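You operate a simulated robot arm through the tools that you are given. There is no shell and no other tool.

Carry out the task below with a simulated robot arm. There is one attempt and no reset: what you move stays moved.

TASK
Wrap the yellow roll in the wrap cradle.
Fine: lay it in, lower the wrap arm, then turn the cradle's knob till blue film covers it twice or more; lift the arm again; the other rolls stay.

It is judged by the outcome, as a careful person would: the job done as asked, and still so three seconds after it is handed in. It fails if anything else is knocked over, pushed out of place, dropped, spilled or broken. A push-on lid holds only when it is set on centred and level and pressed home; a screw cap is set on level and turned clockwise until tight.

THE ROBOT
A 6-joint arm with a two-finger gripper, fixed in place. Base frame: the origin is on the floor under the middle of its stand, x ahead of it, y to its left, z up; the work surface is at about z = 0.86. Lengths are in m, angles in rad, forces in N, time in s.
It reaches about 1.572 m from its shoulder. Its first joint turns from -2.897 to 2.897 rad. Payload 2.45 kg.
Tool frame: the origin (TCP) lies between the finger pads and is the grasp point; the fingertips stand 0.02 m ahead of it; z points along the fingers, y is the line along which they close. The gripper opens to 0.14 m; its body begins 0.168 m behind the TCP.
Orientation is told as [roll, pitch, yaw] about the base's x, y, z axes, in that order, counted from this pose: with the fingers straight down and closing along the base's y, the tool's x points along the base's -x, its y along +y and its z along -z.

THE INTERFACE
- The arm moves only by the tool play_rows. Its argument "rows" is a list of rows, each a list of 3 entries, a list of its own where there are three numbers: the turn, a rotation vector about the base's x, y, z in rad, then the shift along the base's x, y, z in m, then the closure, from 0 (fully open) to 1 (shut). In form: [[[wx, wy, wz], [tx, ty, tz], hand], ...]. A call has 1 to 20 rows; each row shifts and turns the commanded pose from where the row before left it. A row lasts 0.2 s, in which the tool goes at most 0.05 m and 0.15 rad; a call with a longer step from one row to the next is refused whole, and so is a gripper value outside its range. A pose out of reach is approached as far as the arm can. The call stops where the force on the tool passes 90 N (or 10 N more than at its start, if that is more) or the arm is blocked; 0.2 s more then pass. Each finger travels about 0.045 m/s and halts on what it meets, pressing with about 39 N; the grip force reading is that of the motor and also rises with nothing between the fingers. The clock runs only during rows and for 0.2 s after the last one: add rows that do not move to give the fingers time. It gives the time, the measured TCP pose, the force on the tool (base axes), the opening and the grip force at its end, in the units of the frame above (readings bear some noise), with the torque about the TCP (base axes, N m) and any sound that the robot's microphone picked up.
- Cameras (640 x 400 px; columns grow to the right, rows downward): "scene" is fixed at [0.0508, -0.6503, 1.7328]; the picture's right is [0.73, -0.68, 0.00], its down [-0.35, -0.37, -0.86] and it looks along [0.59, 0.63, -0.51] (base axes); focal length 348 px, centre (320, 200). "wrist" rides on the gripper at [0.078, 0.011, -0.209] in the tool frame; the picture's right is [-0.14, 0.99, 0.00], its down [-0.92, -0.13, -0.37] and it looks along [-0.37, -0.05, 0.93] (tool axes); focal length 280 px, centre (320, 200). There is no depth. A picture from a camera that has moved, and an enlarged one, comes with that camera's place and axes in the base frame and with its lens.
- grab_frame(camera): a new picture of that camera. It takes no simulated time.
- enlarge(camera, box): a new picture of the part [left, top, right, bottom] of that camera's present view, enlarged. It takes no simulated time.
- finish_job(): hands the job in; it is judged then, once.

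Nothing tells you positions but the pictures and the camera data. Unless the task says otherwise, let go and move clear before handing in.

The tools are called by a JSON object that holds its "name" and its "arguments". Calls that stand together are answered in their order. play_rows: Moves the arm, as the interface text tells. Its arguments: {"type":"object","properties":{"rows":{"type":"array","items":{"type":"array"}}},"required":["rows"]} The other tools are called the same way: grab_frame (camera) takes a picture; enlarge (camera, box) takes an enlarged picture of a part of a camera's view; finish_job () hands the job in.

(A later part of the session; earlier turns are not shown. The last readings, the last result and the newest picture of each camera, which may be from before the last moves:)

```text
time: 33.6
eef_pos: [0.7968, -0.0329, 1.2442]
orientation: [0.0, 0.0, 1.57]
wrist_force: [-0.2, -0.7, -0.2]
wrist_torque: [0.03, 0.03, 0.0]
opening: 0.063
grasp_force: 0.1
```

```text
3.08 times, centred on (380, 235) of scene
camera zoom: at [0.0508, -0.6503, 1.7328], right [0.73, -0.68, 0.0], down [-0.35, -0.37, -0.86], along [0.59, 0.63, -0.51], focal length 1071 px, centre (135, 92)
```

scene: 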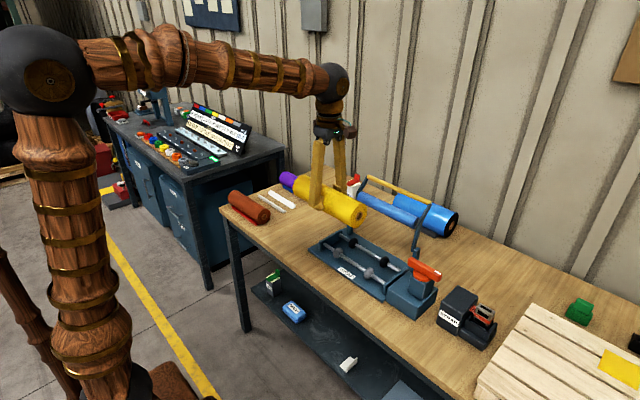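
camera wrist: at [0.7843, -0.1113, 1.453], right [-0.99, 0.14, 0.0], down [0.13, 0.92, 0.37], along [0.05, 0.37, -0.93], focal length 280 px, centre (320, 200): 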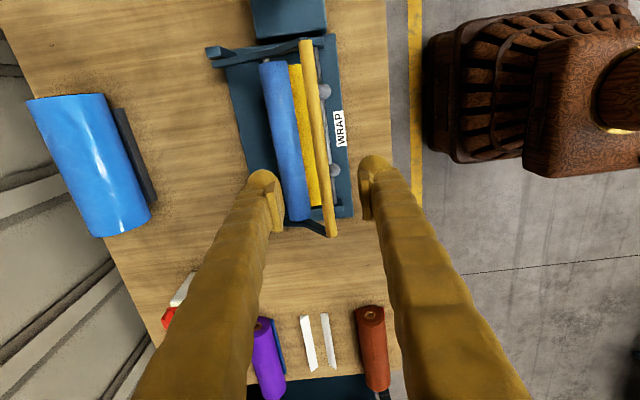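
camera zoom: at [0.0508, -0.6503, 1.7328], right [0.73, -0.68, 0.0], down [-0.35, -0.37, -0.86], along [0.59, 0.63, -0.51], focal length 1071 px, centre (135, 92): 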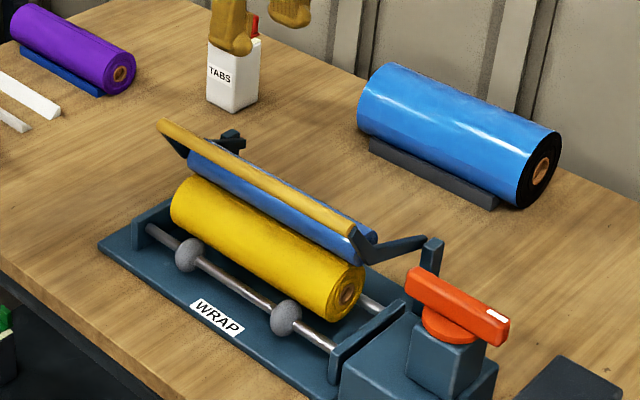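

The arm is down with the film roller on the yellow roll. Next I'll move above the knob to measure it.

{"name": "play_rows", "arguments": {"rows": [[[0, 0, 0], [0.003, -0.045, 0.001], 0.45], [[0, 0, 0], [0.003, -0.045, 0.001], 0.45], [[0, 0, 0], [0.003, -0.045, 0.001], 0.45], [[0, 0, 0], [0.003, -0.045, 0.001], 0.45], [[0, 0, 0], [0, -0.045, 0.001], 0.45], [[0, 0, 0], [0, -0.018, 0.001], 0.45], [[0, 0, 0], [0, 0, 0], 0.45]]}}

{"name": "grab_frame", "arguments": {"camera": "wrist"}}

{"name": "enlarge", "arguments": {"camera": "scene", "box": [380, 220, 460, 320]}}

```text
time: 35.2
eef_pos: [0.8095, -0.2757, 1.2509]
orientation: [-0.001, -0.001, 1.571]
wrist_force: [0.5, 0.0, -0.5]
wrist_torque: [-0.01, 0.0, 0.02]
opening: 0.0771
grasp_force: 0.1
```

```text
taken
camera wrist: at [0.7963, -0.3537, 1.4603], right [-0.99, 0.14, 0.0], down [0.13, 0.92, 0.37], along [0.05, 0.37, -0.93], focal length 280 px, centre (320, 200)
```

wrist: 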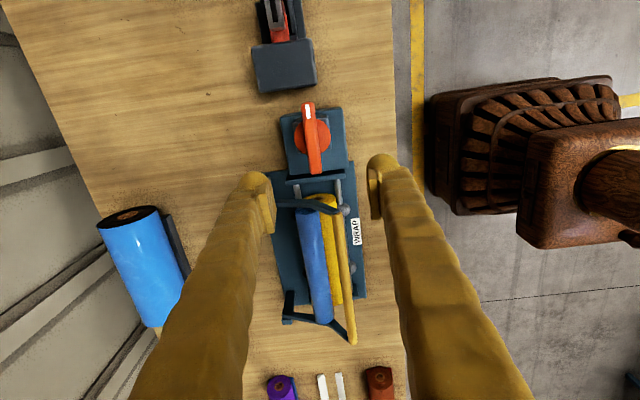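

```text
4.00 times, centred on (420, 270) of scene
camera zoom: at [0.0508, -0.6503, 1.7328], right [0.73, -0.68, 0.0], down [-0.35, -0.37, -0.86], along [0.59, 0.63, -0.51], focal length 1393 px, centre (-80, -80)
```

zoom: 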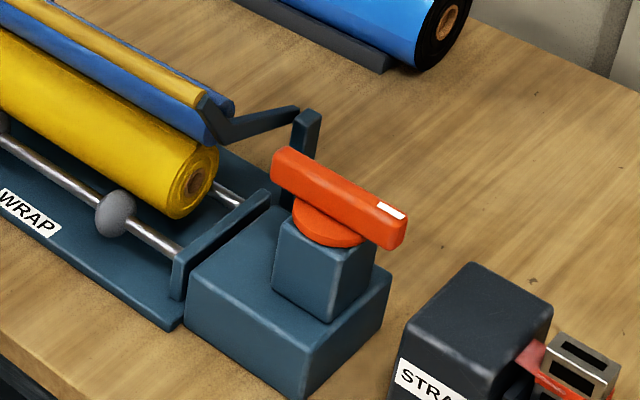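

The knob's bar lies along y, centred at about (0.8215, -0.2815), roughly 0.1 m long and 0.02 m wide, with its top at z ≈ 1.027. I'll come down close above it and verify before gripping.

{"name": "play_rows", "arguments": {"rows": [[[0, 0, 0], [0.006, -0.003, -0.03], 0.55], [[0, 0, 0], [0.006, -0.003, -0.04], 0.55], [[0, 0, 0], [0, 0, -0.04], 0.55], [[0, 0, 0], [0, 0, -0.04], 0.55], [[0, 0, 0], [0, 0, -0.03], 0.55], [[0, 0, 0], [0, 0, 0], 0.55]]}}

{"name": "grab_frame", "arguments": {"camera": "wrist"}}

{"name": "enlarge", "arguments": {"camera": "scene", "box": [360, 200, 470, 310]}}

```text
time: 36.6
eef_pos: [0.8213, -0.2816, 1.0701]
orientation: [-0.001, -0.001, 1.57]
wrist_force: [0.2, -0.2, 0.7]
wrist_torque: [-0.04, 0.03, -0.01]
opening: 0.0632
grasp_force: 0.1
```

```text
taken
camera wrist: at [0.8087, -0.3602, 1.2794], right [-0.99, 0.14, 0.0], down [0.13, 0.92, 0.37], along [0.05, 0.37, -0.93], focal length 280 px, centre (320, 200)
```

wrist: 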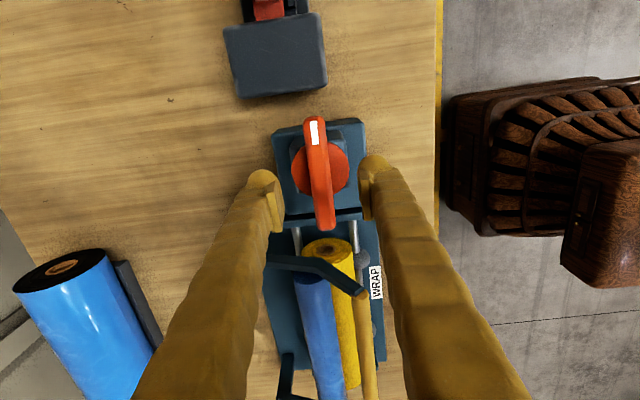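

```text
3.64 times, centred on (415, 255) of scene
camera zoom: at [0.0508, -0.6503, 1.7328], right [0.73, -0.68, 0.0], down [-0.35, -0.37, -0.86], along [0.59, 0.63, -0.51], focal length 1266 px, centre (-26, 0)
```

zoom: 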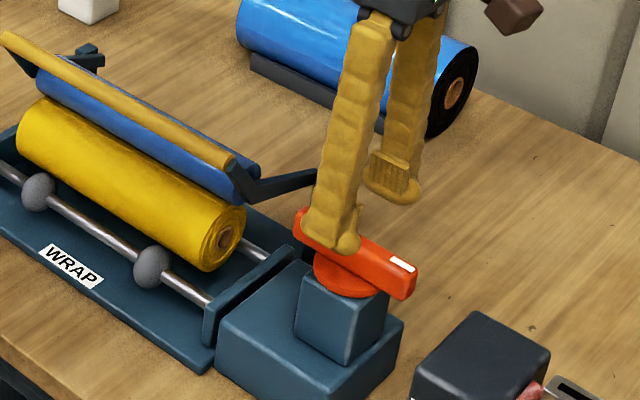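

The knob axis is near (0.820, -0.2825). I'll go down around the bar and grip it.

{"name": "play_rows", "arguments": {"rows": [[[0, 0, 0], [-0.001, -0.001, -0.02], 0.55], [[0, 0, 0], [0, 0, -0.015], 0.55], [[0, 0, 0], [0, 0, -0.008], 0.55], [[0, 0, 0], [0, 0, -0.003], 0.55], [[0, 0, 0], [0, 0, 0], 0.75], [[0, 0, 0], [0, 0, 0], 1.0], [[0, 0, 0], [0, 0, 0], 1.0], [[0, 0, 0], [0, 0, 0], 1.0]]}}

{"name": "grab_frame", "arguments": {"camera": "wrist"}}

{"name": "enlarge", "arguments": {"camera": "scene", "box": [360, 200, 470, 310]}}

```text
time: 38.4
eef_pos: [0.8214, -0.2829, 1.0246]
orientation: [0.001, 0.0, 1.571]
wrist_force: [2.9, -0.6, -2.8]
wrist_torque: [-0.02, -0.02, -0.12]
opening: 0.0191
grasp_force: 33.9
```

```text
taken
camera wrist: at [0.808, -0.3613, 1.2342], right [-0.99, 0.14, 0.0], down [0.13, 0.92, 0.37], along [0.05, 0.37, -0.93], focal length 280 px, centre (320, 200)
```

wrist: 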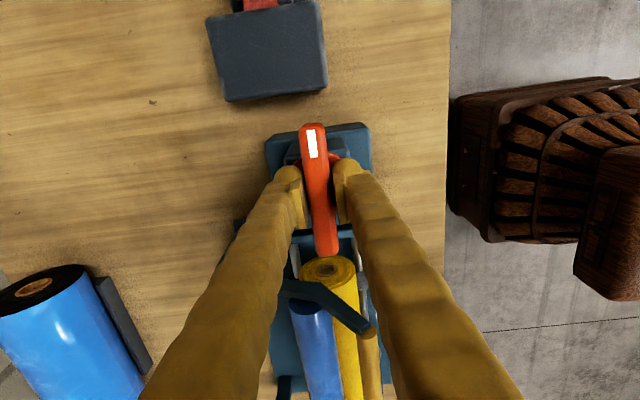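

```text
3.64 times, centred on (415, 255) of scene
camera zoom: at [0.0508, -0.6503, 1.7328], right [0.73, -0.68, 0.0], down [-0.35, -0.37, -0.86], along [0.59, 0.63, -0.51], focal length 1266 px, centre (-26, 0)
```

zoom: 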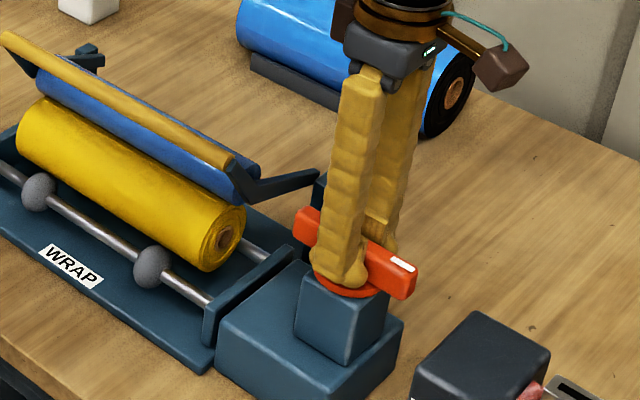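

The bar is gripped at 0.019 m. I'll try a small clockwise turn and watch the force, torque and roll.

{"name": "play_rows", "arguments": {"rows": [[[0, 0, -0.1], [0, 0, 0], 1.0], [[0, 0, -0.12], [0, 0, 0], 1.0], [[0, 0, -0.12], [0, 0, 0], 1.0], [[0, 0, -0.12], [0, 0, 0], 1.0], [[0, 0, -0.12], [0, 0, 0], 1.0], [[0, 0, 0], [0, 0, 0], 1.0]]}}

{"name": "enlarge", "arguments": {"camera": "scene", "box": [310, 190, 450, 310]}}

{"name": "grab_frame", "arguments": {"camera": "wrist"}}

```text
time: 39.8
eef_pos: [0.82, -0.2818, 1.0247]
orientation: [0.002, 0.0, 0.99]
wrist_force: [2.4, 3.3, 1.1]
wrist_torque: [0.01, -0.03, 0.14]
opening: 0.0189
grasp_force: 44.5
```

```text
3.33 times, centred on (380, 250) of scene
camera zoom: at [0.0508, -0.6503, 1.7328], right [0.73, -0.68, 0.0], down [-0.35, -0.37, -0.86], along [0.59, 0.63, -0.51], focal length 1161 px, centre (120, 33)
```

zoom: 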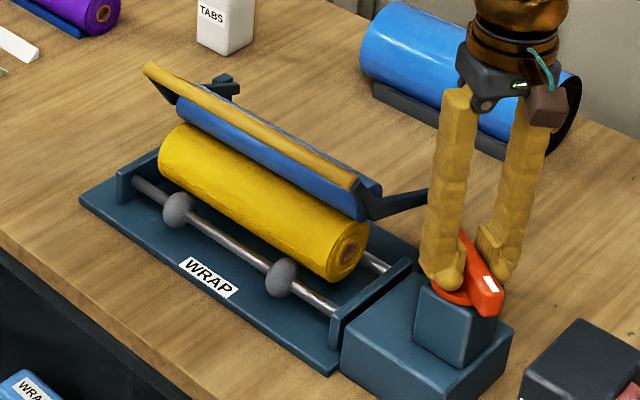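

```text
taken
camera wrist: at [0.7666, -0.3423, 1.2342], right [-0.75, 0.66, 0.0], down [0.61, 0.7, 0.37], along [0.24, 0.28, -0.93], focal length 280 px, centre (320, 200)
```

wrist: 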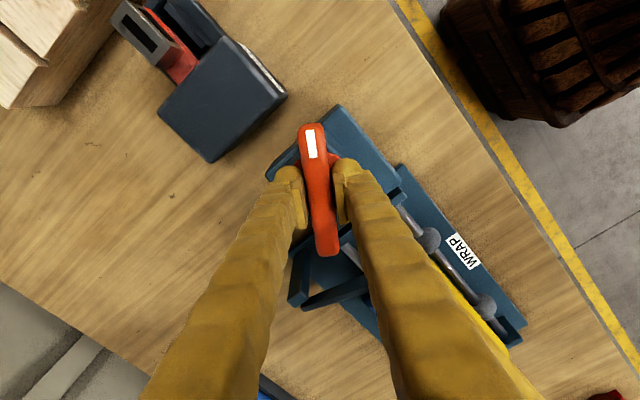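

{"name": "enlarge", "arguments": {"camera": "scene", "box": [340, 200, 410, 270]}}

{"name": "play_rows", "arguments": {"rows": [[[0, 0, -0.14], [0, 0, 0], 1.0], [[0, 0, -0.14], [0, 0, 0], 1.0], [[0, 0, -0.14], [0, 0, 0], 1.0], [[0, 0, -0.14], [0, 0, 0], 1.0], [[0, 0, -0.14], [0, 0, 0], 1.0], [[0, 0, -0.14], [0, 0, 0], 1.0], [[0, 0, -0.14], [0, 0, 0], 1.0], [[0, 0, 0], [0, 0, 0], 1.0]]}}

{"name": "enlarge", "arguments": {"camera": "scene", "box": [340, 200, 410, 270]}}

```text
5.71 times, centred on (375, 235) of scene
camera zoom: at [0.0508, -0.6503, 1.7328], right [0.73, -0.68, 0.0], down [-0.35, -0.37, -0.86], along [0.59, 0.63, -0.51], focal length 1990 px, centre (6, 0)
```

zoom: 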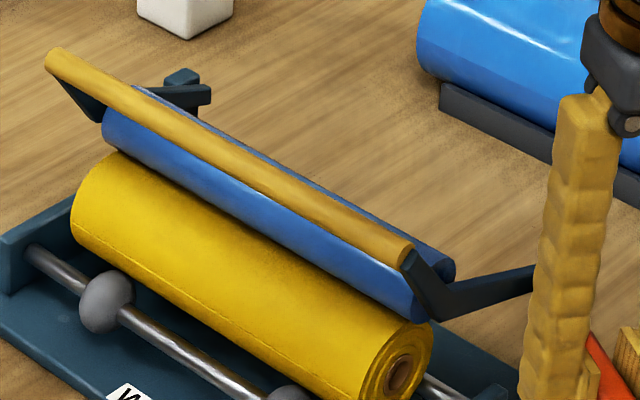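

```text
time: 41.6
eef_pos: [0.8188, -0.2823, 1.0247]
orientation: [0.001, -0.001, 0.011]
wrist_force: [-2.3, 19.4, 7.9]
wrist_torque: [0.21, 0.15, 0.08]
opening: 0.0186
grasp_force: 43.8
```

```text
5.71 times, centred on (375, 235) of scene
camera zoom: at [0.0508, -0.6503, 1.7328], right [0.73, -0.68, 0.0], down [-0.35, -0.37, -0.86], along [0.59, 0.63, -0.51], focal length 1990 px, centre (6, 0)
```

zoom: 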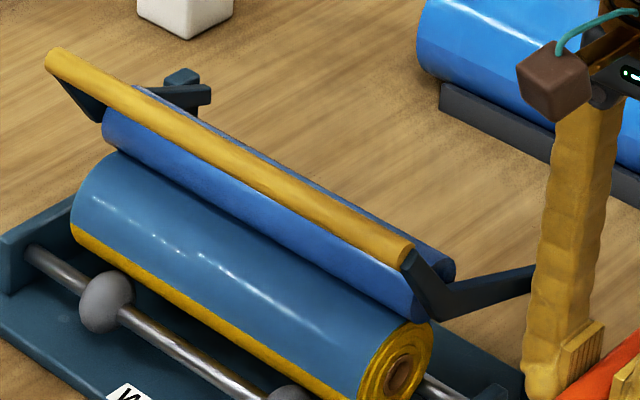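

Film is winding on, so clockwise is the right direction. I'll ease the small side load and keep turning.

{"name": "play_rows", "arguments": {"rows": [[[0, 0, 0], [0, 0.001, 0], 1.0], [[0, 0, -0.14], [0, 0, 0], 1.0], [[0, 0, -0.145], [0, 0, 0], 1.0], [[0, 0, -0.145], [0, 0, 0], 1.0], [[0, 0, -0.145], [0, 0, 0], 1.0], [[0, 0, -0.145], [0, 0, 0], 1.0], [[0, 0, -0.145], [0, 0, 0], 1.0], [[0, 0, -0.145], [0, 0, 0], 1.0], [[0, 0, -0.145], [0, 0, 0], 1.0], [[0, 0, -0.145], [0, 0, 0], 1.0], [[0, 0, -0.145], [0, 0, 0], 1.0], [[0, 0, -0.136], [0, 0, 0], 1.0], [[0, 0, 0], [0, 0, 0], 1.0]]}}

{"name": "enlarge", "arguments": {"camera": "scene", "box": [340, 200, 450, 300]}}

{"name": "grab_frame", "arguments": {"camera": "wrist"}}

```text
time: 44.4
eef_pos: [0.8201, -0.2805, 1.0255]
orientation: [-0.001, 0.001, -1.572]
wrist_force: [15.2, 5.8, 6.4]
wrist_torque: [-0.01, -0.16, 0.08]
opening: 0.0187
grasp_force: 43.8
```

```text
4.00 times, centred on (395, 250) of scene
camera zoom: at [0.0508, -0.6503, 1.7328], right [0.73, -0.68, 0.0], down [-0.35, -0.37, -0.86], along [0.59, 0.63, -0.51], focal length 1393 px, centre (20, 0)
```

zoom: 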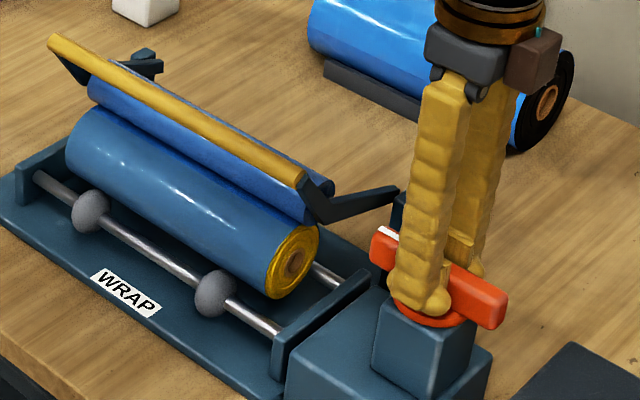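

```text
taken
camera wrist: at [0.8298, -0.2036, 1.2341], right [0.99, -0.14, 0.0], down [-0.13, -0.92, 0.37], along [-0.05, -0.37, -0.93], focal length 280 px, centre (320, 200)
```

wrist: 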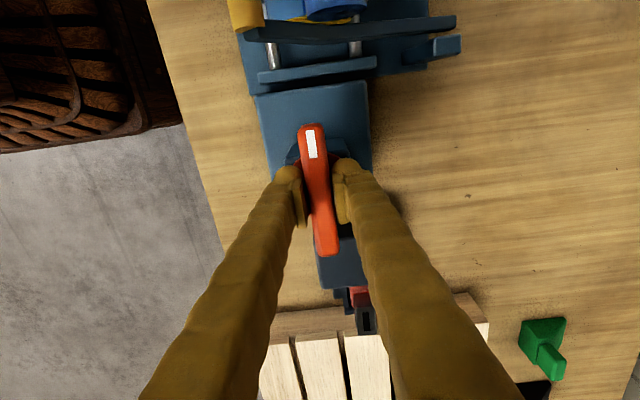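

Half a knob turn is done, and film covers all of the visible surface. I'll release, lift clear, turn the gripper back and take a fresh grip.

{"name": "play_rows", "arguments": {"rows": [[[0, 0, 0], [0, 0, 0], 0.55], [[0, 0, 0], [0, 0, 0], 0.55], [[0, 0, 0], [0, 0, 0], 0.55], [[0, 0, 0], [0, 0, 0.045], 0.55], [[0, 0, 0.145], [0, 0, 0], 0.55], [[0, 0, 0.149], [0, 0, 0], 0.55], [[0, 0, 0.149], [0, 0, 0], 0.55], [[0, 0, 0.149], [0, 0, 0], 0.55], [[0, 0, 0.149], [0, 0, 0], 0.55], [[0, 0, 0.149], [0, 0, 0], 0.55], [[0, 0, 0.149], [0, 0, 0], 0.55], [[0, 0, 0.149], [0, 0, 0], 0.55], [[0, 0, 0.149], [0, 0, 0], 0.55], [[0, 0, 0.149], [0, 0, 0], 0.55], [[0, 0, 0.149], [0, 0, 0], 0.55], [[0, 0, 0.149], [0, 0, 0], 0.55], [[0, 0, 0.149], [0, 0, 0], 0.55], [[0, 0, 0.149], [0, 0, 0], 0.55], [[0, 0, 0.149], [0, 0, 0], 0.55], [[0, 0, 0.149], [0, 0, 0], 0.55]]}}

{"name": "enlarge", "arguments": {"camera": "scene", "box": [340, 200, 450, 300]}}

```text
time: 48.6
eef_pos: [0.8198, -0.2816, 1.0701]
orientation: [-0.001, 0.0, 0.813]
wrist_force: [-0.5, -0.1, 0.4]
wrist_torque: [-0.01, 0.01, -0.06]
opening: 0.0628
grasp_force: 0.1
```

```text
4.00 times, centred on (395, 250) of scene
camera zoom: at [0.0508, -0.6503, 1.7328], right [0.73, -0.68, 0.0], down [-0.35, -0.37, -0.86], along [0.59, 0.63, -0.51], focal length 1393 px, centre (20, 0)
```

zoom: 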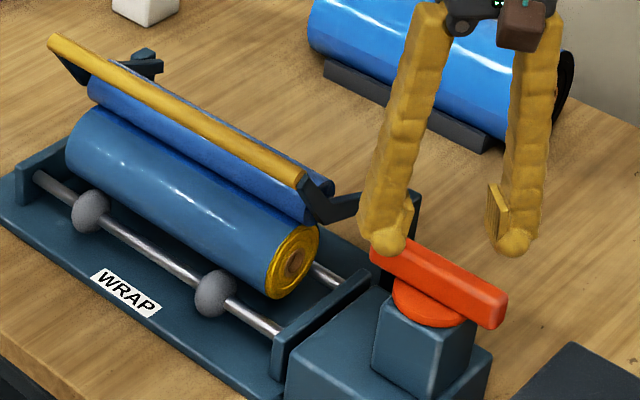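

The knob stayed put when released. I'll finish turning back, regrip and turn clockwise again.

{"name": "play_rows", "arguments": {"rows": [[[0, 0, 0.1263], [0, 0, 0], 0.55], [[0, 0, 0.1263], [0, 0, 0], 0.55], [[0, 0, 0.1263], [0, 0, 0], 0.55], [[0, 0, 0.1263], [0, 0, 0], 0.55], [[0, 0, 0.1263], [0, 0, 0], 0.55], [[0, 0, 0.1263], [0, 0, 0], 0.55], [[0, 0, 0], [0, 0, -0.025], 0.55], [[0, 0, 0], [0, 0, -0.02], 0.6], [[0, 0, 0], [0, 0, 0], 1.0], [[0, 0, 0], [0, 0, 0], 1.0], [[0, 0, 0], [0, 0, 0], 1.0], [[0, 0, 0], [0, 0, 0], 1.0], [[0, 0, -0.14], [0, 0, 0], 1.0], [[0, 0, -0.145], [0, 0, 0], 1.0], [[0, 0, -0.145], [0, 0, 0], 1.0], [[0, 0, -0.145], [0, 0, 0], 1.0], [[0, 0, -0.145], [0, 0, 0], 1.0], [[0, 0, -0.145], [0, 0, 0], 1.0], [[0, 0, -0.145], [0, 0, 0], 1.0], [[0, 0, -0.145], [0, 0, 0], 1.0]]}}

{"name": "enlarge", "arguments": {"camera": "scene", "box": [340, 200, 450, 300]}}

```text
time: 52.8
eef_pos: [0.8196, -0.2821, 1.0237]
orientation: [0.001, 0.001, 0.41]
wrist_force: [26.3, -11.6, -13.2]
wrist_torque: [0.0, -0.49, 0.12]
opening: 0.0189
grasp_force: 44.0
```

```text
4.00 times, centred on (395, 250) of scene
camera zoom: at [0.0508, -0.6503, 1.7328], right [0.73, -0.68, 0.0], down [-0.35, -0.37, -0.86], along [0.59, 0.63, -0.51], focal length 1393 px, centre (20, 0)
```

zoom: 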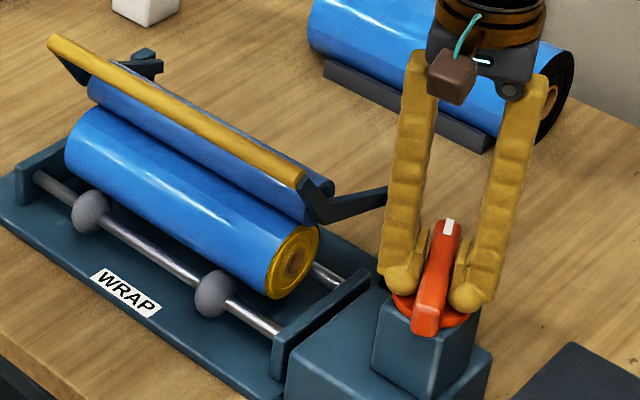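

The second layer is visibly building, as the film is brighter and more opaque. I'll continue, nudging the position to reduce the side load from gripping slightly off-axis.

{"name": "play_rows", "arguments": {"rows": [[[0, 0, -0.1], [0.001, -0.001, 0], 1.0], [[0, 0, -0.145], [0, 0, 0], 1.0], [[0, 0, -0.145], [0, 0, 0], 1.0], [[0, 0, -0.145], [0, 0, 0], 1.0], [[0, 0, -0.145], [0, 0, 0], 1.0], [[0, 0, -0.145], [0, -0.0005, 0], 1.0], [[0, 0, -0.145], [0, 0, 0], 1.0], [[0, 0, -0.145], [0, 0, 0], 1.0], [[0, 0, -0.145], [-0.0005, 0, 0], 1.0], [[0, 0, -0.145], [0, 0, 0], 1.0], [[0, 0, -0.145], [0, 0, 0], 1.0], [[0, 0, -0.145], [0, -0.0005, 0], 1.0], [[0, 0, -0.145], [0, 0, 0], 1.0], [[0, 0, -0.145], [0, 0, 0], 1.0], [[0, 0, 0], [0, 0, 0], 1.0]]}}

{"name": "enlarge", "arguments": {"camera": "scene", "box": [340, 200, 450, 300]}}

{"name": "grab_frame", "arguments": {"camera": "wrist"}}

```text
time: 56.0
eef_pos: [0.8204, -0.2841, 1.0247]
orientation: [0.0, -0.002, -1.574]
wrist_force: [-5.9, 27.4, -4.6]
wrist_torque: [0.35, 0.05, 0.03]
opening: 0.0189
grasp_force: 43.7
```

```text
4.00 times, centred on (395, 250) of scene
camera zoom: at [0.0508, -0.6503, 1.7328], right [0.73, -0.68, 0.0], down [-0.35, -0.37, -0.86], along [0.59, 0.63, -0.51], focal length 1393 px, centre (20, 0)
```

zoom: 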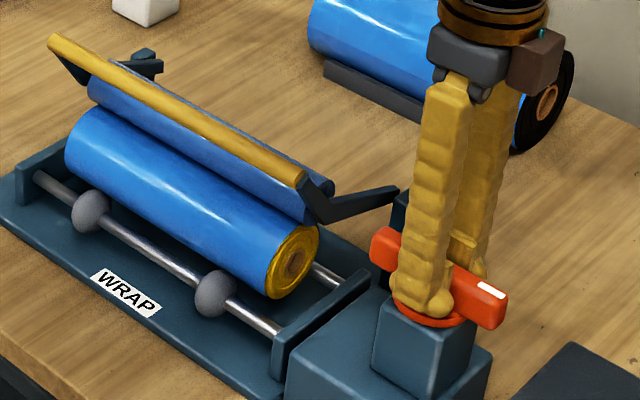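

```text
taken
camera wrist: at [0.8302, -0.2057, 1.2341], right [0.99, -0.14, 0.0], down [-0.13, -0.92, 0.37], along [-0.05, -0.37, -0.93], focal length 280 px, centre (320, 200)
```

wrist: 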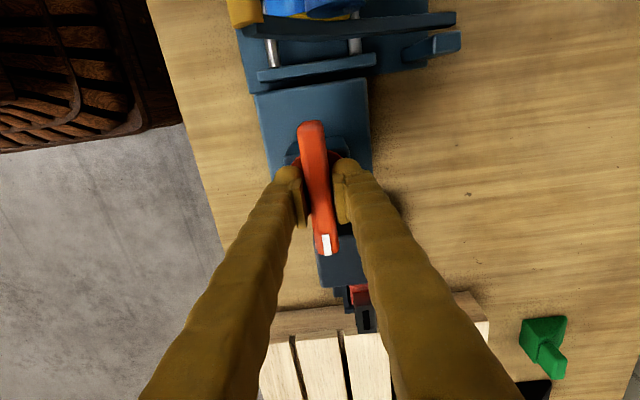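

One full knob turn is done. I'll release, lift, recentre slightly and go back for another round so there are clearly more than two layers.

{"name": "play_rows", "arguments": {"rows": [[[0, 0, 0], [0, 0, 0], 0.55], [[0, 0, 0], [0, 0, 0], 0.55], [[0, 0, 0], [0, 0, 0], 0.55], [[0, 0, 0], [0.0003, 0.0016, 0.045], 0.55], [[0, 0, 0.145], [0, 0, 0], 0.55], [[0, 0, 0.149], [0, 0, 0], 0.55], [[0, 0, 0.149], [0, 0, 0], 0.55], [[0, 0, 0.149], [0, 0, 0], 0.55], [[0, 0, 0.149], [0, 0, 0], 0.55], [[0, 0, 0.149], [0, 0, 0], 0.55], [[0, 0, 0.149], [0, 0, 0], 0.55], [[0, 0, 0.149], [0, 0, 0], 0.55], [[0, 0, 0.149], [0, 0, 0], 0.55], [[0, 0, 0.149], [0, 0, 0], 0.55], [[0, 0, 0.149], [0, 0, 0], 0.55], [[0, 0, 0.149], [0, 0, 0], 0.55], [[0, 0, 0.149], [0, 0, 0], 0.55], [[0, 0, 0.149], [0, 0, 0], 0.55], [[0, 0, 0.149], [0, 0, 0], 0.55], [[0, 0, 0.149], [0, 0, 0], 0.55]]}}

{"name": "enlarge", "arguments": {"camera": "scene", "box": [340, 200, 410, 280]}}

```text
time: 60.2
eef_pos: [0.8206, -0.2821, 1.0699]
orientation: [-0.001, 0.0, 0.812]
wrist_force: [0.4, 0.1, -0.1]
wrist_torque: [0.0, -0.02, 0.0]
opening: 0.0631
grasp_force: 0.1
```

```text
5.00 times, centred on (375, 240) of scene
camera zoom: at [0.0508, -0.6503, 1.7328], right [0.73, -0.68, 0.0], down [-0.35, -0.37, -0.86], along [0.59, 0.63, -0.51], focal length 1741 px, centre (45, 0)
```

zoom: 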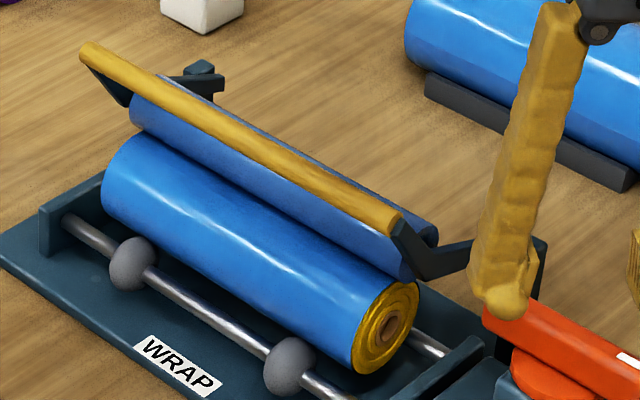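

{"name": "play_rows", "arguments": {"rows": [[[0, 0, 0.1263], [0, 0, 0], 0.55], [[0, 0, 0.1263], [0, 0, 0], 0.55], [[0, 0, 0.1263], [0, 0, 0], 0.55], [[0, 0, 0.1263], [0, 0, 0], 0.55], [[0, 0, 0.1263], [0, 0, 0], 0.55], [[0, 0, 0.1263], [0, 0, 0], 0.55], [[0, 0, 0], [0, 0, -0.025], 0.55], [[0, 0, 0], [0, 0, -0.02], 0.6], [[0, 0, 0], [0, 0, 0], 1.0], [[0, 0, 0], [0, 0, 0], 1.0], [[0, 0, 0], [0, 0, 0], 1.0], [[0, 0, 0], [0, 0, 0], 1.0], [[0, 0, -0.14], [0, 0, 0], 1.0], [[0, 0, -0.145], [0, 0, 0], 1.0], [[0, 0, -0.145], [0, 0, 0], 1.0], [[0, 0, -0.145], [0, 0, 0], 1.0], [[0, 0, -0.145], [0, 0, 0], 1.0], [[0, 0, -0.145], [0, 0, 0], 1.0], [[0, 0, -0.145], [0, 0, 0], 1.0], [[0, 0, -0.145], [0, 0, 0], 1.0]]}}

{"name": "enlarge", "arguments": {"camera": "scene", "box": [340, 200, 450, 300]}}

```text
time: 64.4
eef_pos: [0.8197, -0.2809, 1.0246]
orientation: [-0.001, 0.0, 0.409]
wrist_force: [-13.0, -4.0, 12.7]
wrist_torque: [-0.03, 0.14, 0.18]
opening: 0.0188
grasp_force: 43.9
```

```text
4.00 times, centred on (395, 250) of scene
camera zoom: at [0.0508, -0.6503, 1.7328], right [0.73, -0.68, 0.0], down [-0.35, -0.37, -0.86], along [0.59, 0.63, -0.51], focal length 1393 px, centre (20, 0)
```

zoom: 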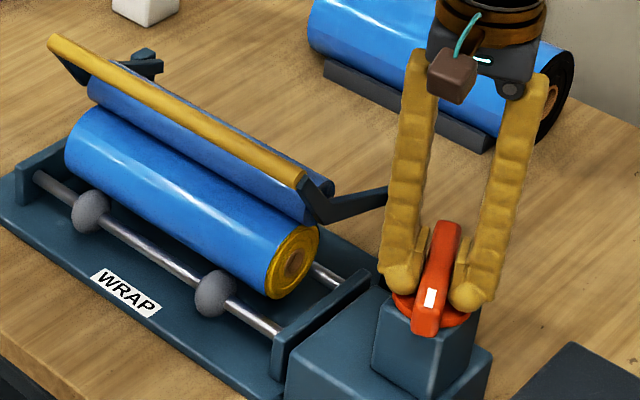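

Forces are fine. I'll complete this half turn.

{"name": "play_rows", "arguments": {"rows": [[[0, 0, -0.1], [-0.0005, 0, 0], 1.0], [[0, 0, -0.145], [0, 0, 0], 1.0], [[0, 0, -0.145], [0, 0, 0], 1.0], [[0, 0, -0.145], [0, 0, 0], 1.0], [[0, 0, -0.145], [0, 0, 0], 1.0], [[0, 0, -0.145], [0, 0, 0], 1.0], [[0, 0, -0.145], [0, 0, 0], 1.0], [[0, 0, -0.145], [0, 0, 0], 1.0], [[0, 0, -0.145], [0, 0, 0], 1.0], [[0, 0, -0.145], [0, 0, 0], 1.0], [[0, 0, -0.145], [0, 0, 0], 1.0], [[0, 0, -0.145], [0, 0, 0], 1.0], [[0, 0, -0.145], [0, 0, 0], 1.0], [[0, 0, -0.145], [0, 0, 0], 1.0], [[0, 0, 0], [0, 0, 0], 1.0]]}}

{"name": "enlarge", "arguments": {"camera": "scene", "box": [340, 200, 450, 300]}}

```text
time: 67.6
eef_pos: [0.8198, -0.2824, 1.025]
orientation: [0.0, -0.001, -1.574]
wrist_force: [10.3, 1.9, 7.1]
wrist_torque: [0.06, -0.07, 0.11]
opening: 0.0193
grasp_force: 44.1
```

```text
4.00 times, centred on (395, 250) of scene
camera zoom: at [0.0508, -0.6503, 1.7328], right [0.73, -0.68, 0.0], down [-0.35, -0.37, -0.86], along [0.59, 0.63, -0.51], focal length 1393 px, centre (20, 0)
```

zoom: 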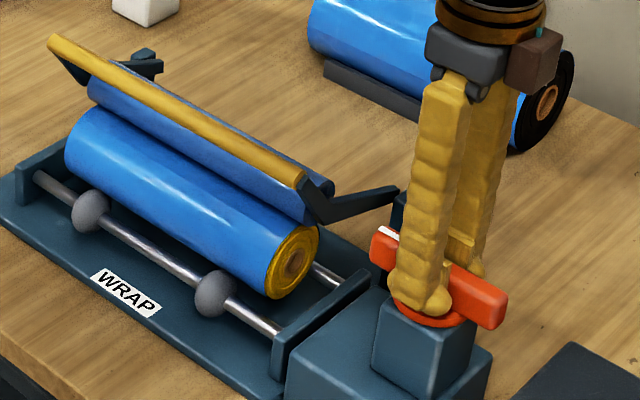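

1.5 knob turns are done. To be safely past two full layers whatever the gearing, I'll do two more half turns.

{"name": "play_rows", "arguments": {"rows": [[[0, 0, 0], [0, 0, 0], 0.55], [[0, 0, 0], [0, 0, 0], 0.55], [[0, 0, 0], [0, 0, 0], 0.55], [[0, 0, 0], [0.0004, 0, 0.045], 0.55], [[0, 0, 0.145], [0, 0, 0], 0.55], [[0, 0, 0.149], [0, 0, 0], 0.55], [[0, 0, 0.149], [0, 0, 0], 0.55], [[0, 0, 0.149], [0, 0, 0], 0.55], [[0, 0, 0.149], [0, 0, 0], 0.55], [[0, 0, 0.149], [0, 0, 0], 0.55], [[0, 0, 0.149], [0, 0, 0], 0.55], [[0, 0, 0.149], [0, 0, 0], 0.55], [[0, 0, 0.149], [0, 0, 0], 0.55], [[0, 0, 0.149], [0, 0, 0], 0.55], [[0, 0, 0.149], [0, 0, 0], 0.55], [[0, 0, 0.149], [0, 0, 0], 0.55], [[0, 0, 0.149], [0, 0, 0], 0.55], [[0, 0, 0.149], [0, 0, 0], 0.55], [[0, 0, 0.149], [0, 0, 0], 0.55], [[0, 0, 0.149], [0, 0, 0], 0.55]]}}

{"name": "play_rows", "arguments": {"rows": [[[0, 0, 0.1263], [0, 0, 0], 0.55], [[0, 0, 0.1263], [0, 0, 0], 0.55], [[0, 0, 0.1263], [0, 0, 0], 0.55], [[0, 0, 0.1263], [0, 0, 0], 0.55], [[0, 0, 0.1263], [0, 0, 0], 0.55], [[0, 0, 0.1263], [0, 0, 0], 0.55], [[0, 0, 0], [0, 0, -0.025], 0.55], [[0, 0, 0], [0, 0, -0.02], 0.6], [[0, 0, 0], [0, 0, 0], 1.0], [[0, 0, 0], [0, 0, 0], 1.0], [[0, 0, 0], [0, 0, 0], 1.0], [[0, 0, 0], [0, 0, 0], 1.0], [[0, 0, -0.14], [0, 0, 0], 1.0], [[0, 0, -0.145], [0, 0, 0], 1.0], [[0, 0, -0.145], [0, 0, 0], 1.0], [[0, 0, -0.145], [0, 0, 0], 1.0], [[0, 0, -0.145], [0, 0, 0], 1.0], [[0, 0, -0.145], [0, 0, 0], 1.0], [[0, 0, -0.145], [0, 0, 0], 1.0], [[0, 0, -0.145], [0, 0, 0], 1.0]]}}

{"name": "enlarge", "arguments": {"camera": "scene", "box": [340, 200, 450, 300]}}

```text
time: 71.8
eef_pos: [0.82, -0.2836, 1.0685]
orientation: [0.0, -0.002, 0.81]
wrist_force: [-0.3, 0.0, 0.2]
wrist_torque: [-0.01, 0.0, 0.02]
opening: 0.063
grasp_force: 0.0
```

```text
time: 76.0
eef_pos: [0.8205, -0.2827, 1.024]
orientation: [0.0, 0.002, 0.408]
wrist_force: [-12.4, -5.6, -14.2]
wrist_torque: [-0.05, 0.09, 0.31]
opening: 0.0193
grasp_force: 44.0
```

```text
4.00 times, centred on (395, 250) of scene
camera zoom: at [0.0508, -0.6503, 1.7328], right [0.73, -0.68, 0.0], down [-0.35, -0.37, -0.86], along [0.59, 0.63, -0.51], focal length 1393 px, centre (20, 0)
```

zoom: 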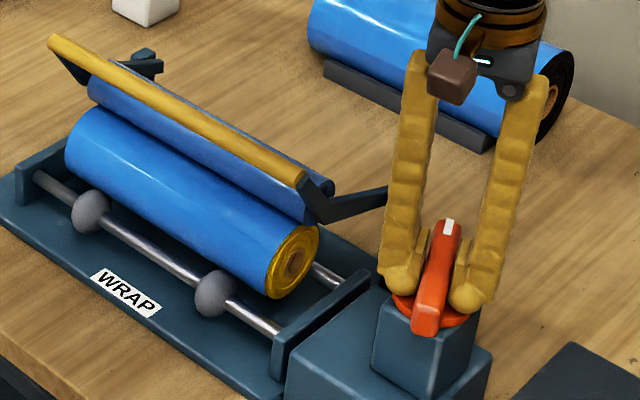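

{"name": "play_rows", "arguments": {"rows": [[[0, 0, -0.1], [-0.0004, 0, 0], 1.0], [[0, 0, -0.145], [0, 0, 0], 1.0], [[0, 0, -0.145], [0, 0, 0], 1.0], [[0, 0, -0.145], [0, 0, 0], 1.0], [[0, 0, -0.145], [0, 0, 0], 1.0], [[0, 0, -0.145], [0, 0, 0], 1.0], [[0, 0, -0.145], [0, 0, 0], 1.0], [[0, 0, -0.145], [0, 0, 0], 1.0], [[0, 0, -0.145], [0, 0, 0], 1.0], [[0, 0, -0.145], [0, 0, 0], 1.0], [[0, 0, -0.145], [0, 0, 0], 1.0], [[0, 0, -0.145], [0, 0, 0], 1.0], [[0, 0, -0.145], [0, 0, 0], 1.0], [[0, 0, -0.145], [0, 0, 0], 1.0], [[0, 0, 0], [0, 0, 0], 0.55], [[0, 0, 0], [0, 0, 0], 0.55], [[0, 0, 0], [0, 0, 0], 0.55], [[0, 0, 0], [0.0004, 0, 0.045], 0.55], [[0, 0, 0.145], [0, 0, 0], 0.55], [[0, 0, 0.149], [0, 0, 0], 0.55]]}}

{"name": "enlarge", "arguments": {"camera": "scene", "box": [340, 200, 450, 300]}}

```text
time: 80.2
eef_pos: [0.8204, -0.2819, 1.0685]
orientation: [0.0, 0.0, -1.28]
wrist_force: [-0.8, -0.7, -0.2]
wrist_torque: [0.01, -0.03, -0.03]
opening: 0.0632
grasp_force: 0.1
```

```text
4.00 times, centred on (395, 250) of scene
camera zoom: at [0.0508, -0.6503, 1.7328], right [0.73, -0.68, 0.0], down [-0.35, -0.37, -0.86], along [0.59, 0.63, -0.51], focal length 1393 px, centre (20, 0)
```

zoom: 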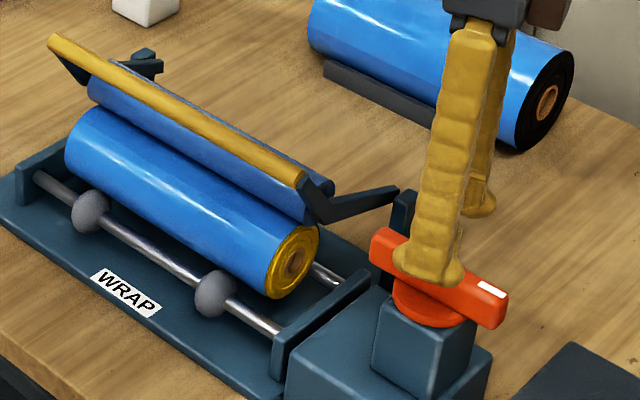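

Two full knob turns are done. One more half turn will give a margin.

{"name": "play_rows", "arguments": {"rows": [[[0, 0, 0.14255], [0, 0, 0], 0.55], [[0, 0, 0.14255], [0, 0, 0], 0.55], [[0, 0, 0.14255], [0, 0, 0], 0.55], [[0, 0, 0.14255], [0, 0, 0], 0.55], [[0, 0, 0.14255], [0, 0, 0], 0.55], [[0, 0, 0.14255], [0, 0, 0], 0.55], [[0, 0, 0.14255], [0, 0, 0], 0.55], [[0, 0, 0.14255], [0, 0, 0], 0.55], [[0, 0, 0.14255], [0, 0, 0], 0.55], [[0, 0, 0.14255], [0, 0, 0], 0.55], [[0, 0, 0.14255], [0, 0, 0], 0.55], [[0, 0, 0.14255], [0, 0, 0], 0.55], [[0, 0, 0.14255], [0, 0, 0], 0.55], [[0, 0, 0.14255], [0, 0, 0], 0.55], [[0, 0, 0.14255], [0, 0, 0], 0.55], [[0, 0, 0.14255], [0, 0, 0], 0.55], [[0, 0, 0.14255], [0, 0, 0], 0.55], [[0, 0, 0.14255], [0, 0, 0], 0.55], [[0, 0, 0.14255], [0, 0, 0], 0.55], [[0, 0, 0.14255], [0, 0, 0], 0.55]]}}

{"name": "play_rows", "arguments": {"rows": [[[0, 0, 0], [0, 0, -0.025], 0.55], [[0, 0, 0], [0, 0, -0.02], 0.6], [[0, 0, 0], [0, 0, 0], 1.0], [[0, 0, 0], [0, 0, 0], 1.0], [[0, 0, 0], [0, 0, 0], 1.0], [[0, 0, 0], [0, 0, 0], 1.0], [[0, 0, -0.14], [0, 0, 0], 1.0], [[0, 0, -0.145], [0, 0, 0], 1.0], [[0, 0, -0.145], [0, 0, 0], 1.0], [[0, 0, -0.145], [0, 0, 0], 1.0], [[0, 0, -0.145], [0, 0, 0], 1.0], [[0, 0, -0.145], [0, 0, 0], 1.0], [[0, 0, -0.145], [0, 0, 0], 1.0], [[0, 0, -0.145], [0, 0, 0], 1.0], [[0, 0, -0.145], [0, 0, 0], 1.0], [[0, 0, -0.145], [0, 0, 0], 1.0], [[0, 0, -0.141], [0, 0, 0], 1.0], [[0, 0, 0], [0, 0, 0], 1.0]]}}

{"name": "enlarge", "arguments": {"camera": "scene", "box": [340, 200, 450, 300]}}

```text
time: 84.4
eef_pos: [0.82, -0.2824, 1.0695]
orientation: [-0.002, 0.0, 1.573]
wrist_force: [0.3, -0.2, -0.4]
wrist_torque: [0.02, 0.02, 0.02]
opening: 0.063
grasp_force: 0.0
```

```text
time: 88.2
eef_pos: [0.843, -0.2814, 1.0268]
orientation: [-0.004, -0.041, -0.007]
wrist_force: [194.1, -20.6, -30.5]
wrist_torque: [3.91, 0.12, 12.44]
opening: 0.1099
grasp_force: 45.5
stopped in row 18: the force on the tool passed its limit at 115 N (the readings are from after the stop); the commanded pose is now the measured one
```

```text
4.00 times, centred on (395, 250) of scene
camera zoom: at [0.0508, -0.6503, 1.7328], right [0.73, -0.68, 0.0], down [-0.35, -0.37, -0.86], along [0.59, 0.63, -0.51], focal length 1393 px, centre (20, 0)
```

zoom: 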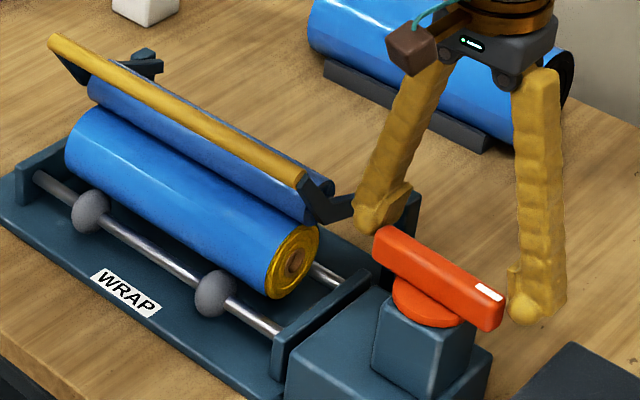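

The knob didn't turn this time. The fingers rode around it, so it has apparently reached a stop after two full turns. I'll look carefully before releasing.

{"name": "grab_frame", "arguments": {"camera": "wrist"}}

{"name": "grab_frame", "arguments": {"camera": "scene"}}

{"name": "enlarge", "arguments": {"camera": "scene", "box": [385, 200, 455, 300]}}

```text
taken
camera wrist: at [0.7546, -0.2692, 1.2334], right [0.15, 0.99, 0.0], down [0.9, -0.13, 0.41], along [0.4, -0.06, -0.91], focal length 280 px, centre (320, 200)
```

wrist: 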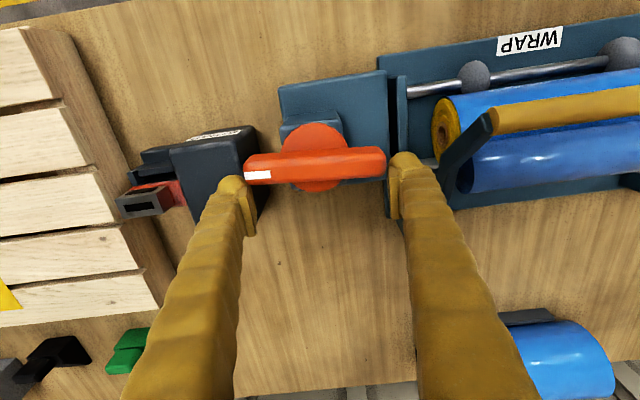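

```text
taken
```

scene: 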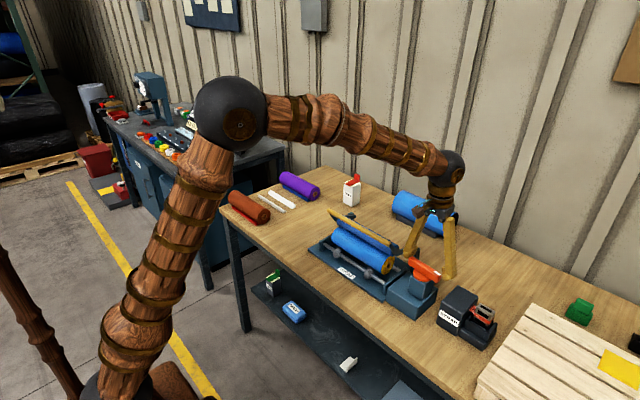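

```text
4.00 times, centred on (420, 250) of scene
camera zoom: at [0.0508, -0.6503, 1.7328], right [0.73, -0.68, 0.0], down [-0.35, -0.37, -0.86], along [0.59, 0.63, -0.51], focal length 1393 px, centre (-80, 0)
```

zoom: 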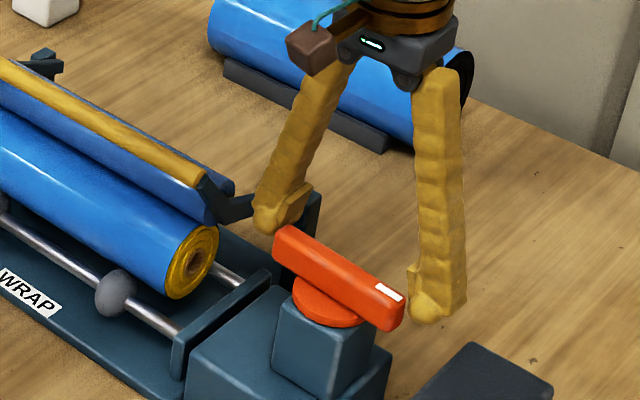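

The knob and cradle look unmoved, and the fingers now straddle the bar's ends. I'll open only slightly, since the wrap arm's side is close by, and lift straight up.

{"name": "play_rows", "arguments": {"rows": [[[0, 0, 0], [0, 0, 0], 0.17], [[0, 0, 0], [0, 0, 0], 0.17], [[0, 0, 0], [0, 0, 0.02], 0.17], [[0, 0, 0], [0, 0, 0.03], 0.17], [[0, 0, 0], [0, 0, 0.03], 0.17], [[0, 0, 0], [0, 0, 0], 0.17]]}}

{"name": "grab_frame", "arguments": {"camera": "wrist"}}

{"name": "enlarge", "arguments": {"camera": "scene", "box": [320, 195, 450, 310]}}

```text
time: 88.4
eef_pos: [0.8448, -0.2789, 1.0295]
orientation: [-0.005, -0.05, -0.005]
wrist_force: [35.2, 3.8, -4.8]
wrist_torque: [-0.07, -0.01, 1.89]
opening: 0.1134
grasp_force: 0.1
stopped in row 1: the force on the tool passed its limit at 234 N (the readings are from after the stop); the commanded pose is now the measured one
```

```text
taken
camera wrist: at [0.7557, -0.2674, 1.2345], right [0.14, 0.99, 0.0], down [0.9, -0.13, 0.41], along [0.41, -0.06, -0.91], focal length 280 px, centre (320, 200)
```

wrist: 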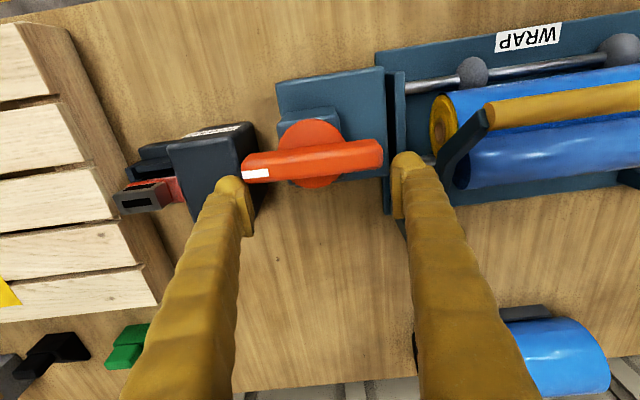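

```text
3.48 times, centred on (385, 252) of scene
camera zoom: at [0.0508, -0.6503, 1.7328], right [0.73, -0.68, 0.0], down [-0.35, -0.37, -0.86], along [0.59, 0.63, -0.51], focal length 1211 px, centre (94, 17)
```

zoom: 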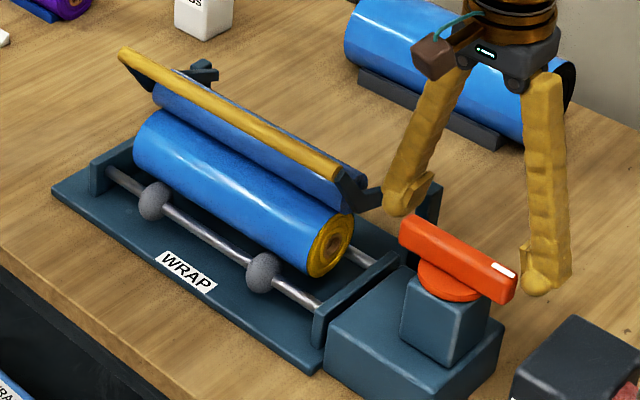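

{"name": "play_rows", "arguments": {"rows": [[[0, 0, 0], [0, 0, 0], 0.18]]}}

```text
time: 88.8
eef_pos: [0.8441, -0.2795, 1.029]
orientation: [-0.006, -0.047, -0.007]
wrist_force: [50.0, 4.0, -5.9]
wrist_torque: [-0.18, 0.01, 2.68]
opening: 0.1126
grasp_force: 0.0
```

A steady 50 N on one finger with the knob not moving confirms a hard stop clockwise after two full turns. I'll ease off in +x and lift clear.

{"name": "play_rows", "arguments": {"rows": [[[0, 0, 0], [0.004, 0, 0], 0.18], [[0, 0, 0], [0.002, 0, 0.01], 0.18], [[0, 0, 0], [0, 0, 0.03], 0.18], [[0, 0, 0], [0, 0, 0.04], 0.18], [[0, 0, 0], [0, 0, 0.04], 0.18], [[0, 0, 0], [0, 0, 0], 0.18]]}}

{"name": "grab_frame", "arguments": {"camera": "wrist"}}

{"name": "enlarge", "arguments": {"camera": "scene", "box": [320, 195, 450, 310]}}

```text
time: 90.2
eef_pos: [0.8491, -0.2778, 1.1503]
orientation: [-0.003, -0.047, -0.006]
wrist_force: [-0.1, -0.1, -0.5]
wrist_torque: [-0.02, 0.01, 0.05]
opening: 0.1149
grasp_force: 0.1
```

```text
taken
camera wrist: at [0.7599, -0.2674, 1.3555], right [0.15, 0.99, 0.0], down [0.9, -0.13, 0.41], along [0.41, -0.06, -0.91], focal length 280 px, centre (320, 200)
```

wrist: 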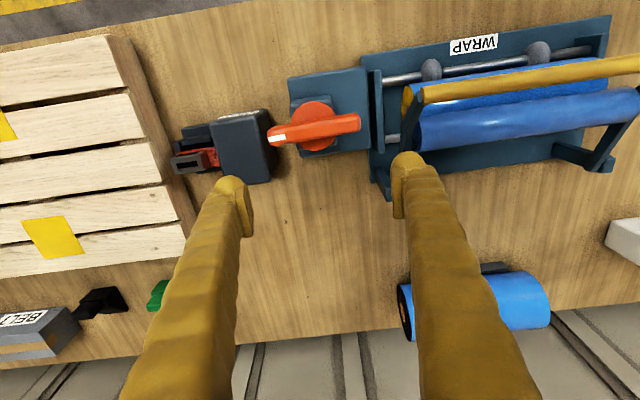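

```text
3.48 times, centred on (385, 252) of scene
camera zoom: at [0.0508, -0.6503, 1.7328], right [0.73, -0.68, 0.0], down [-0.35, -0.37, -0.86], along [0.59, 0.63, -0.51], focal length 1211 px, centre (94, 17)
```

zoom: 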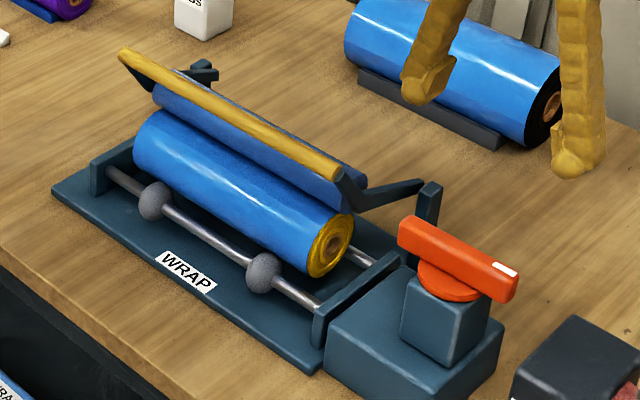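

I'm clear of the knob. I'll compare the same crop with earlier views to confirm the cradle hasn't shifted and see how the wrap looks.

{"name": "enlarge", "arguments": {"camera": "scene", "box": [340, 200, 450, 300]}}

{"name": "enlarge", "arguments": {"camera": "wrist", "box": [260, 0, 640, 240]}}

{"name": "enlarge", "arguments": {"camera": "scene", "box": [340, 200, 410, 270]}}

```text
4.00 times, centred on (395, 250) of scene
camera zoom: at [0.0508, -0.6503, 1.7328], right [0.73, -0.68, 0.0], down [-0.35, -0.37, -0.86], along [0.59, 0.63, -0.51], focal length 1393 px, centre (20, 0)
```

zoom: 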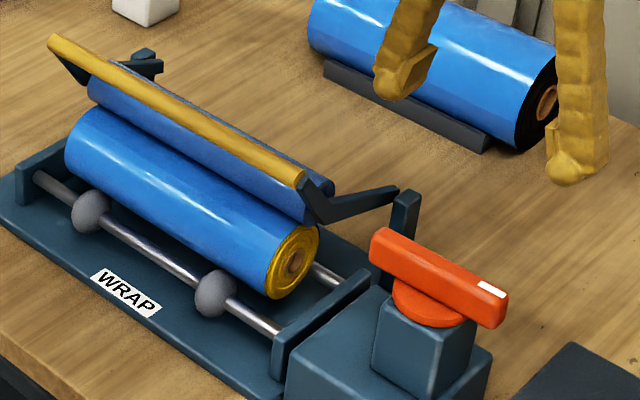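

```text
1.67 times, centred on (450, 120) of wrist
camera zoom: at [0.7599, -0.2674, 1.3555], right [0.15, 0.99, 0.0], down [0.9, -0.13, 0.41], along [0.41, -0.06, -0.91], focal length 467 px, centre (103, 333)
```

zoom: 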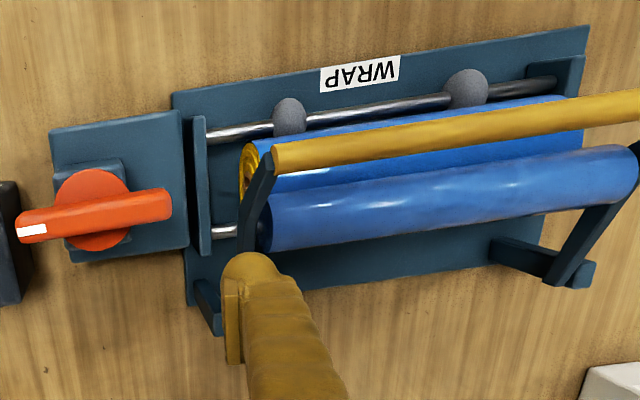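

```text
5.71 times, centred on (375, 235) of scene
camera zoom: at [0.0508, -0.6503, 1.7328], right [0.73, -0.68, 0.0], down [-0.35, -0.37, -0.86], along [0.59, 0.63, -0.51], focal length 1990 px, centre (6, 0)
```

zoom: 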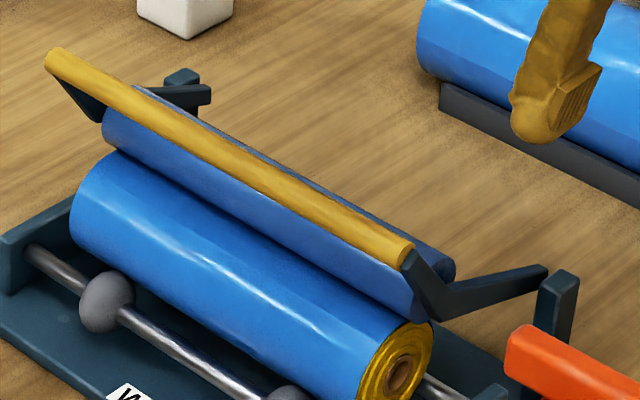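

{"name": "enlarge", "arguments": {"camera": "scene", "box": [380, 220, 460, 320]}}

```text
4.00 times, centred on (420, 270) of scene
camera zoom: at [0.0508, -0.6503, 1.7328], right [0.73, -0.68, 0.0], down [-0.35, -0.37, -0.86], along [0.59, 0.63, -0.51], focal length 1393 px, centre (-80, -80)
```

zoom: 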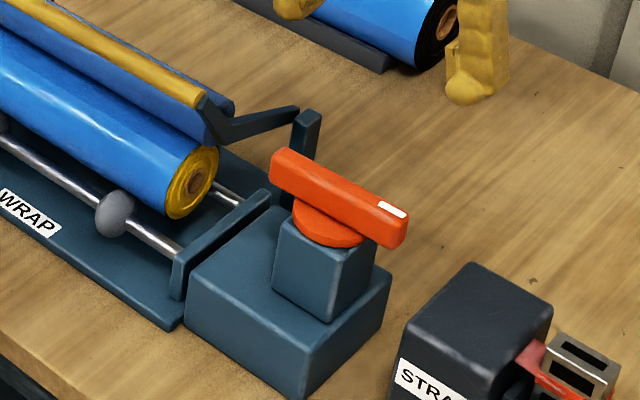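

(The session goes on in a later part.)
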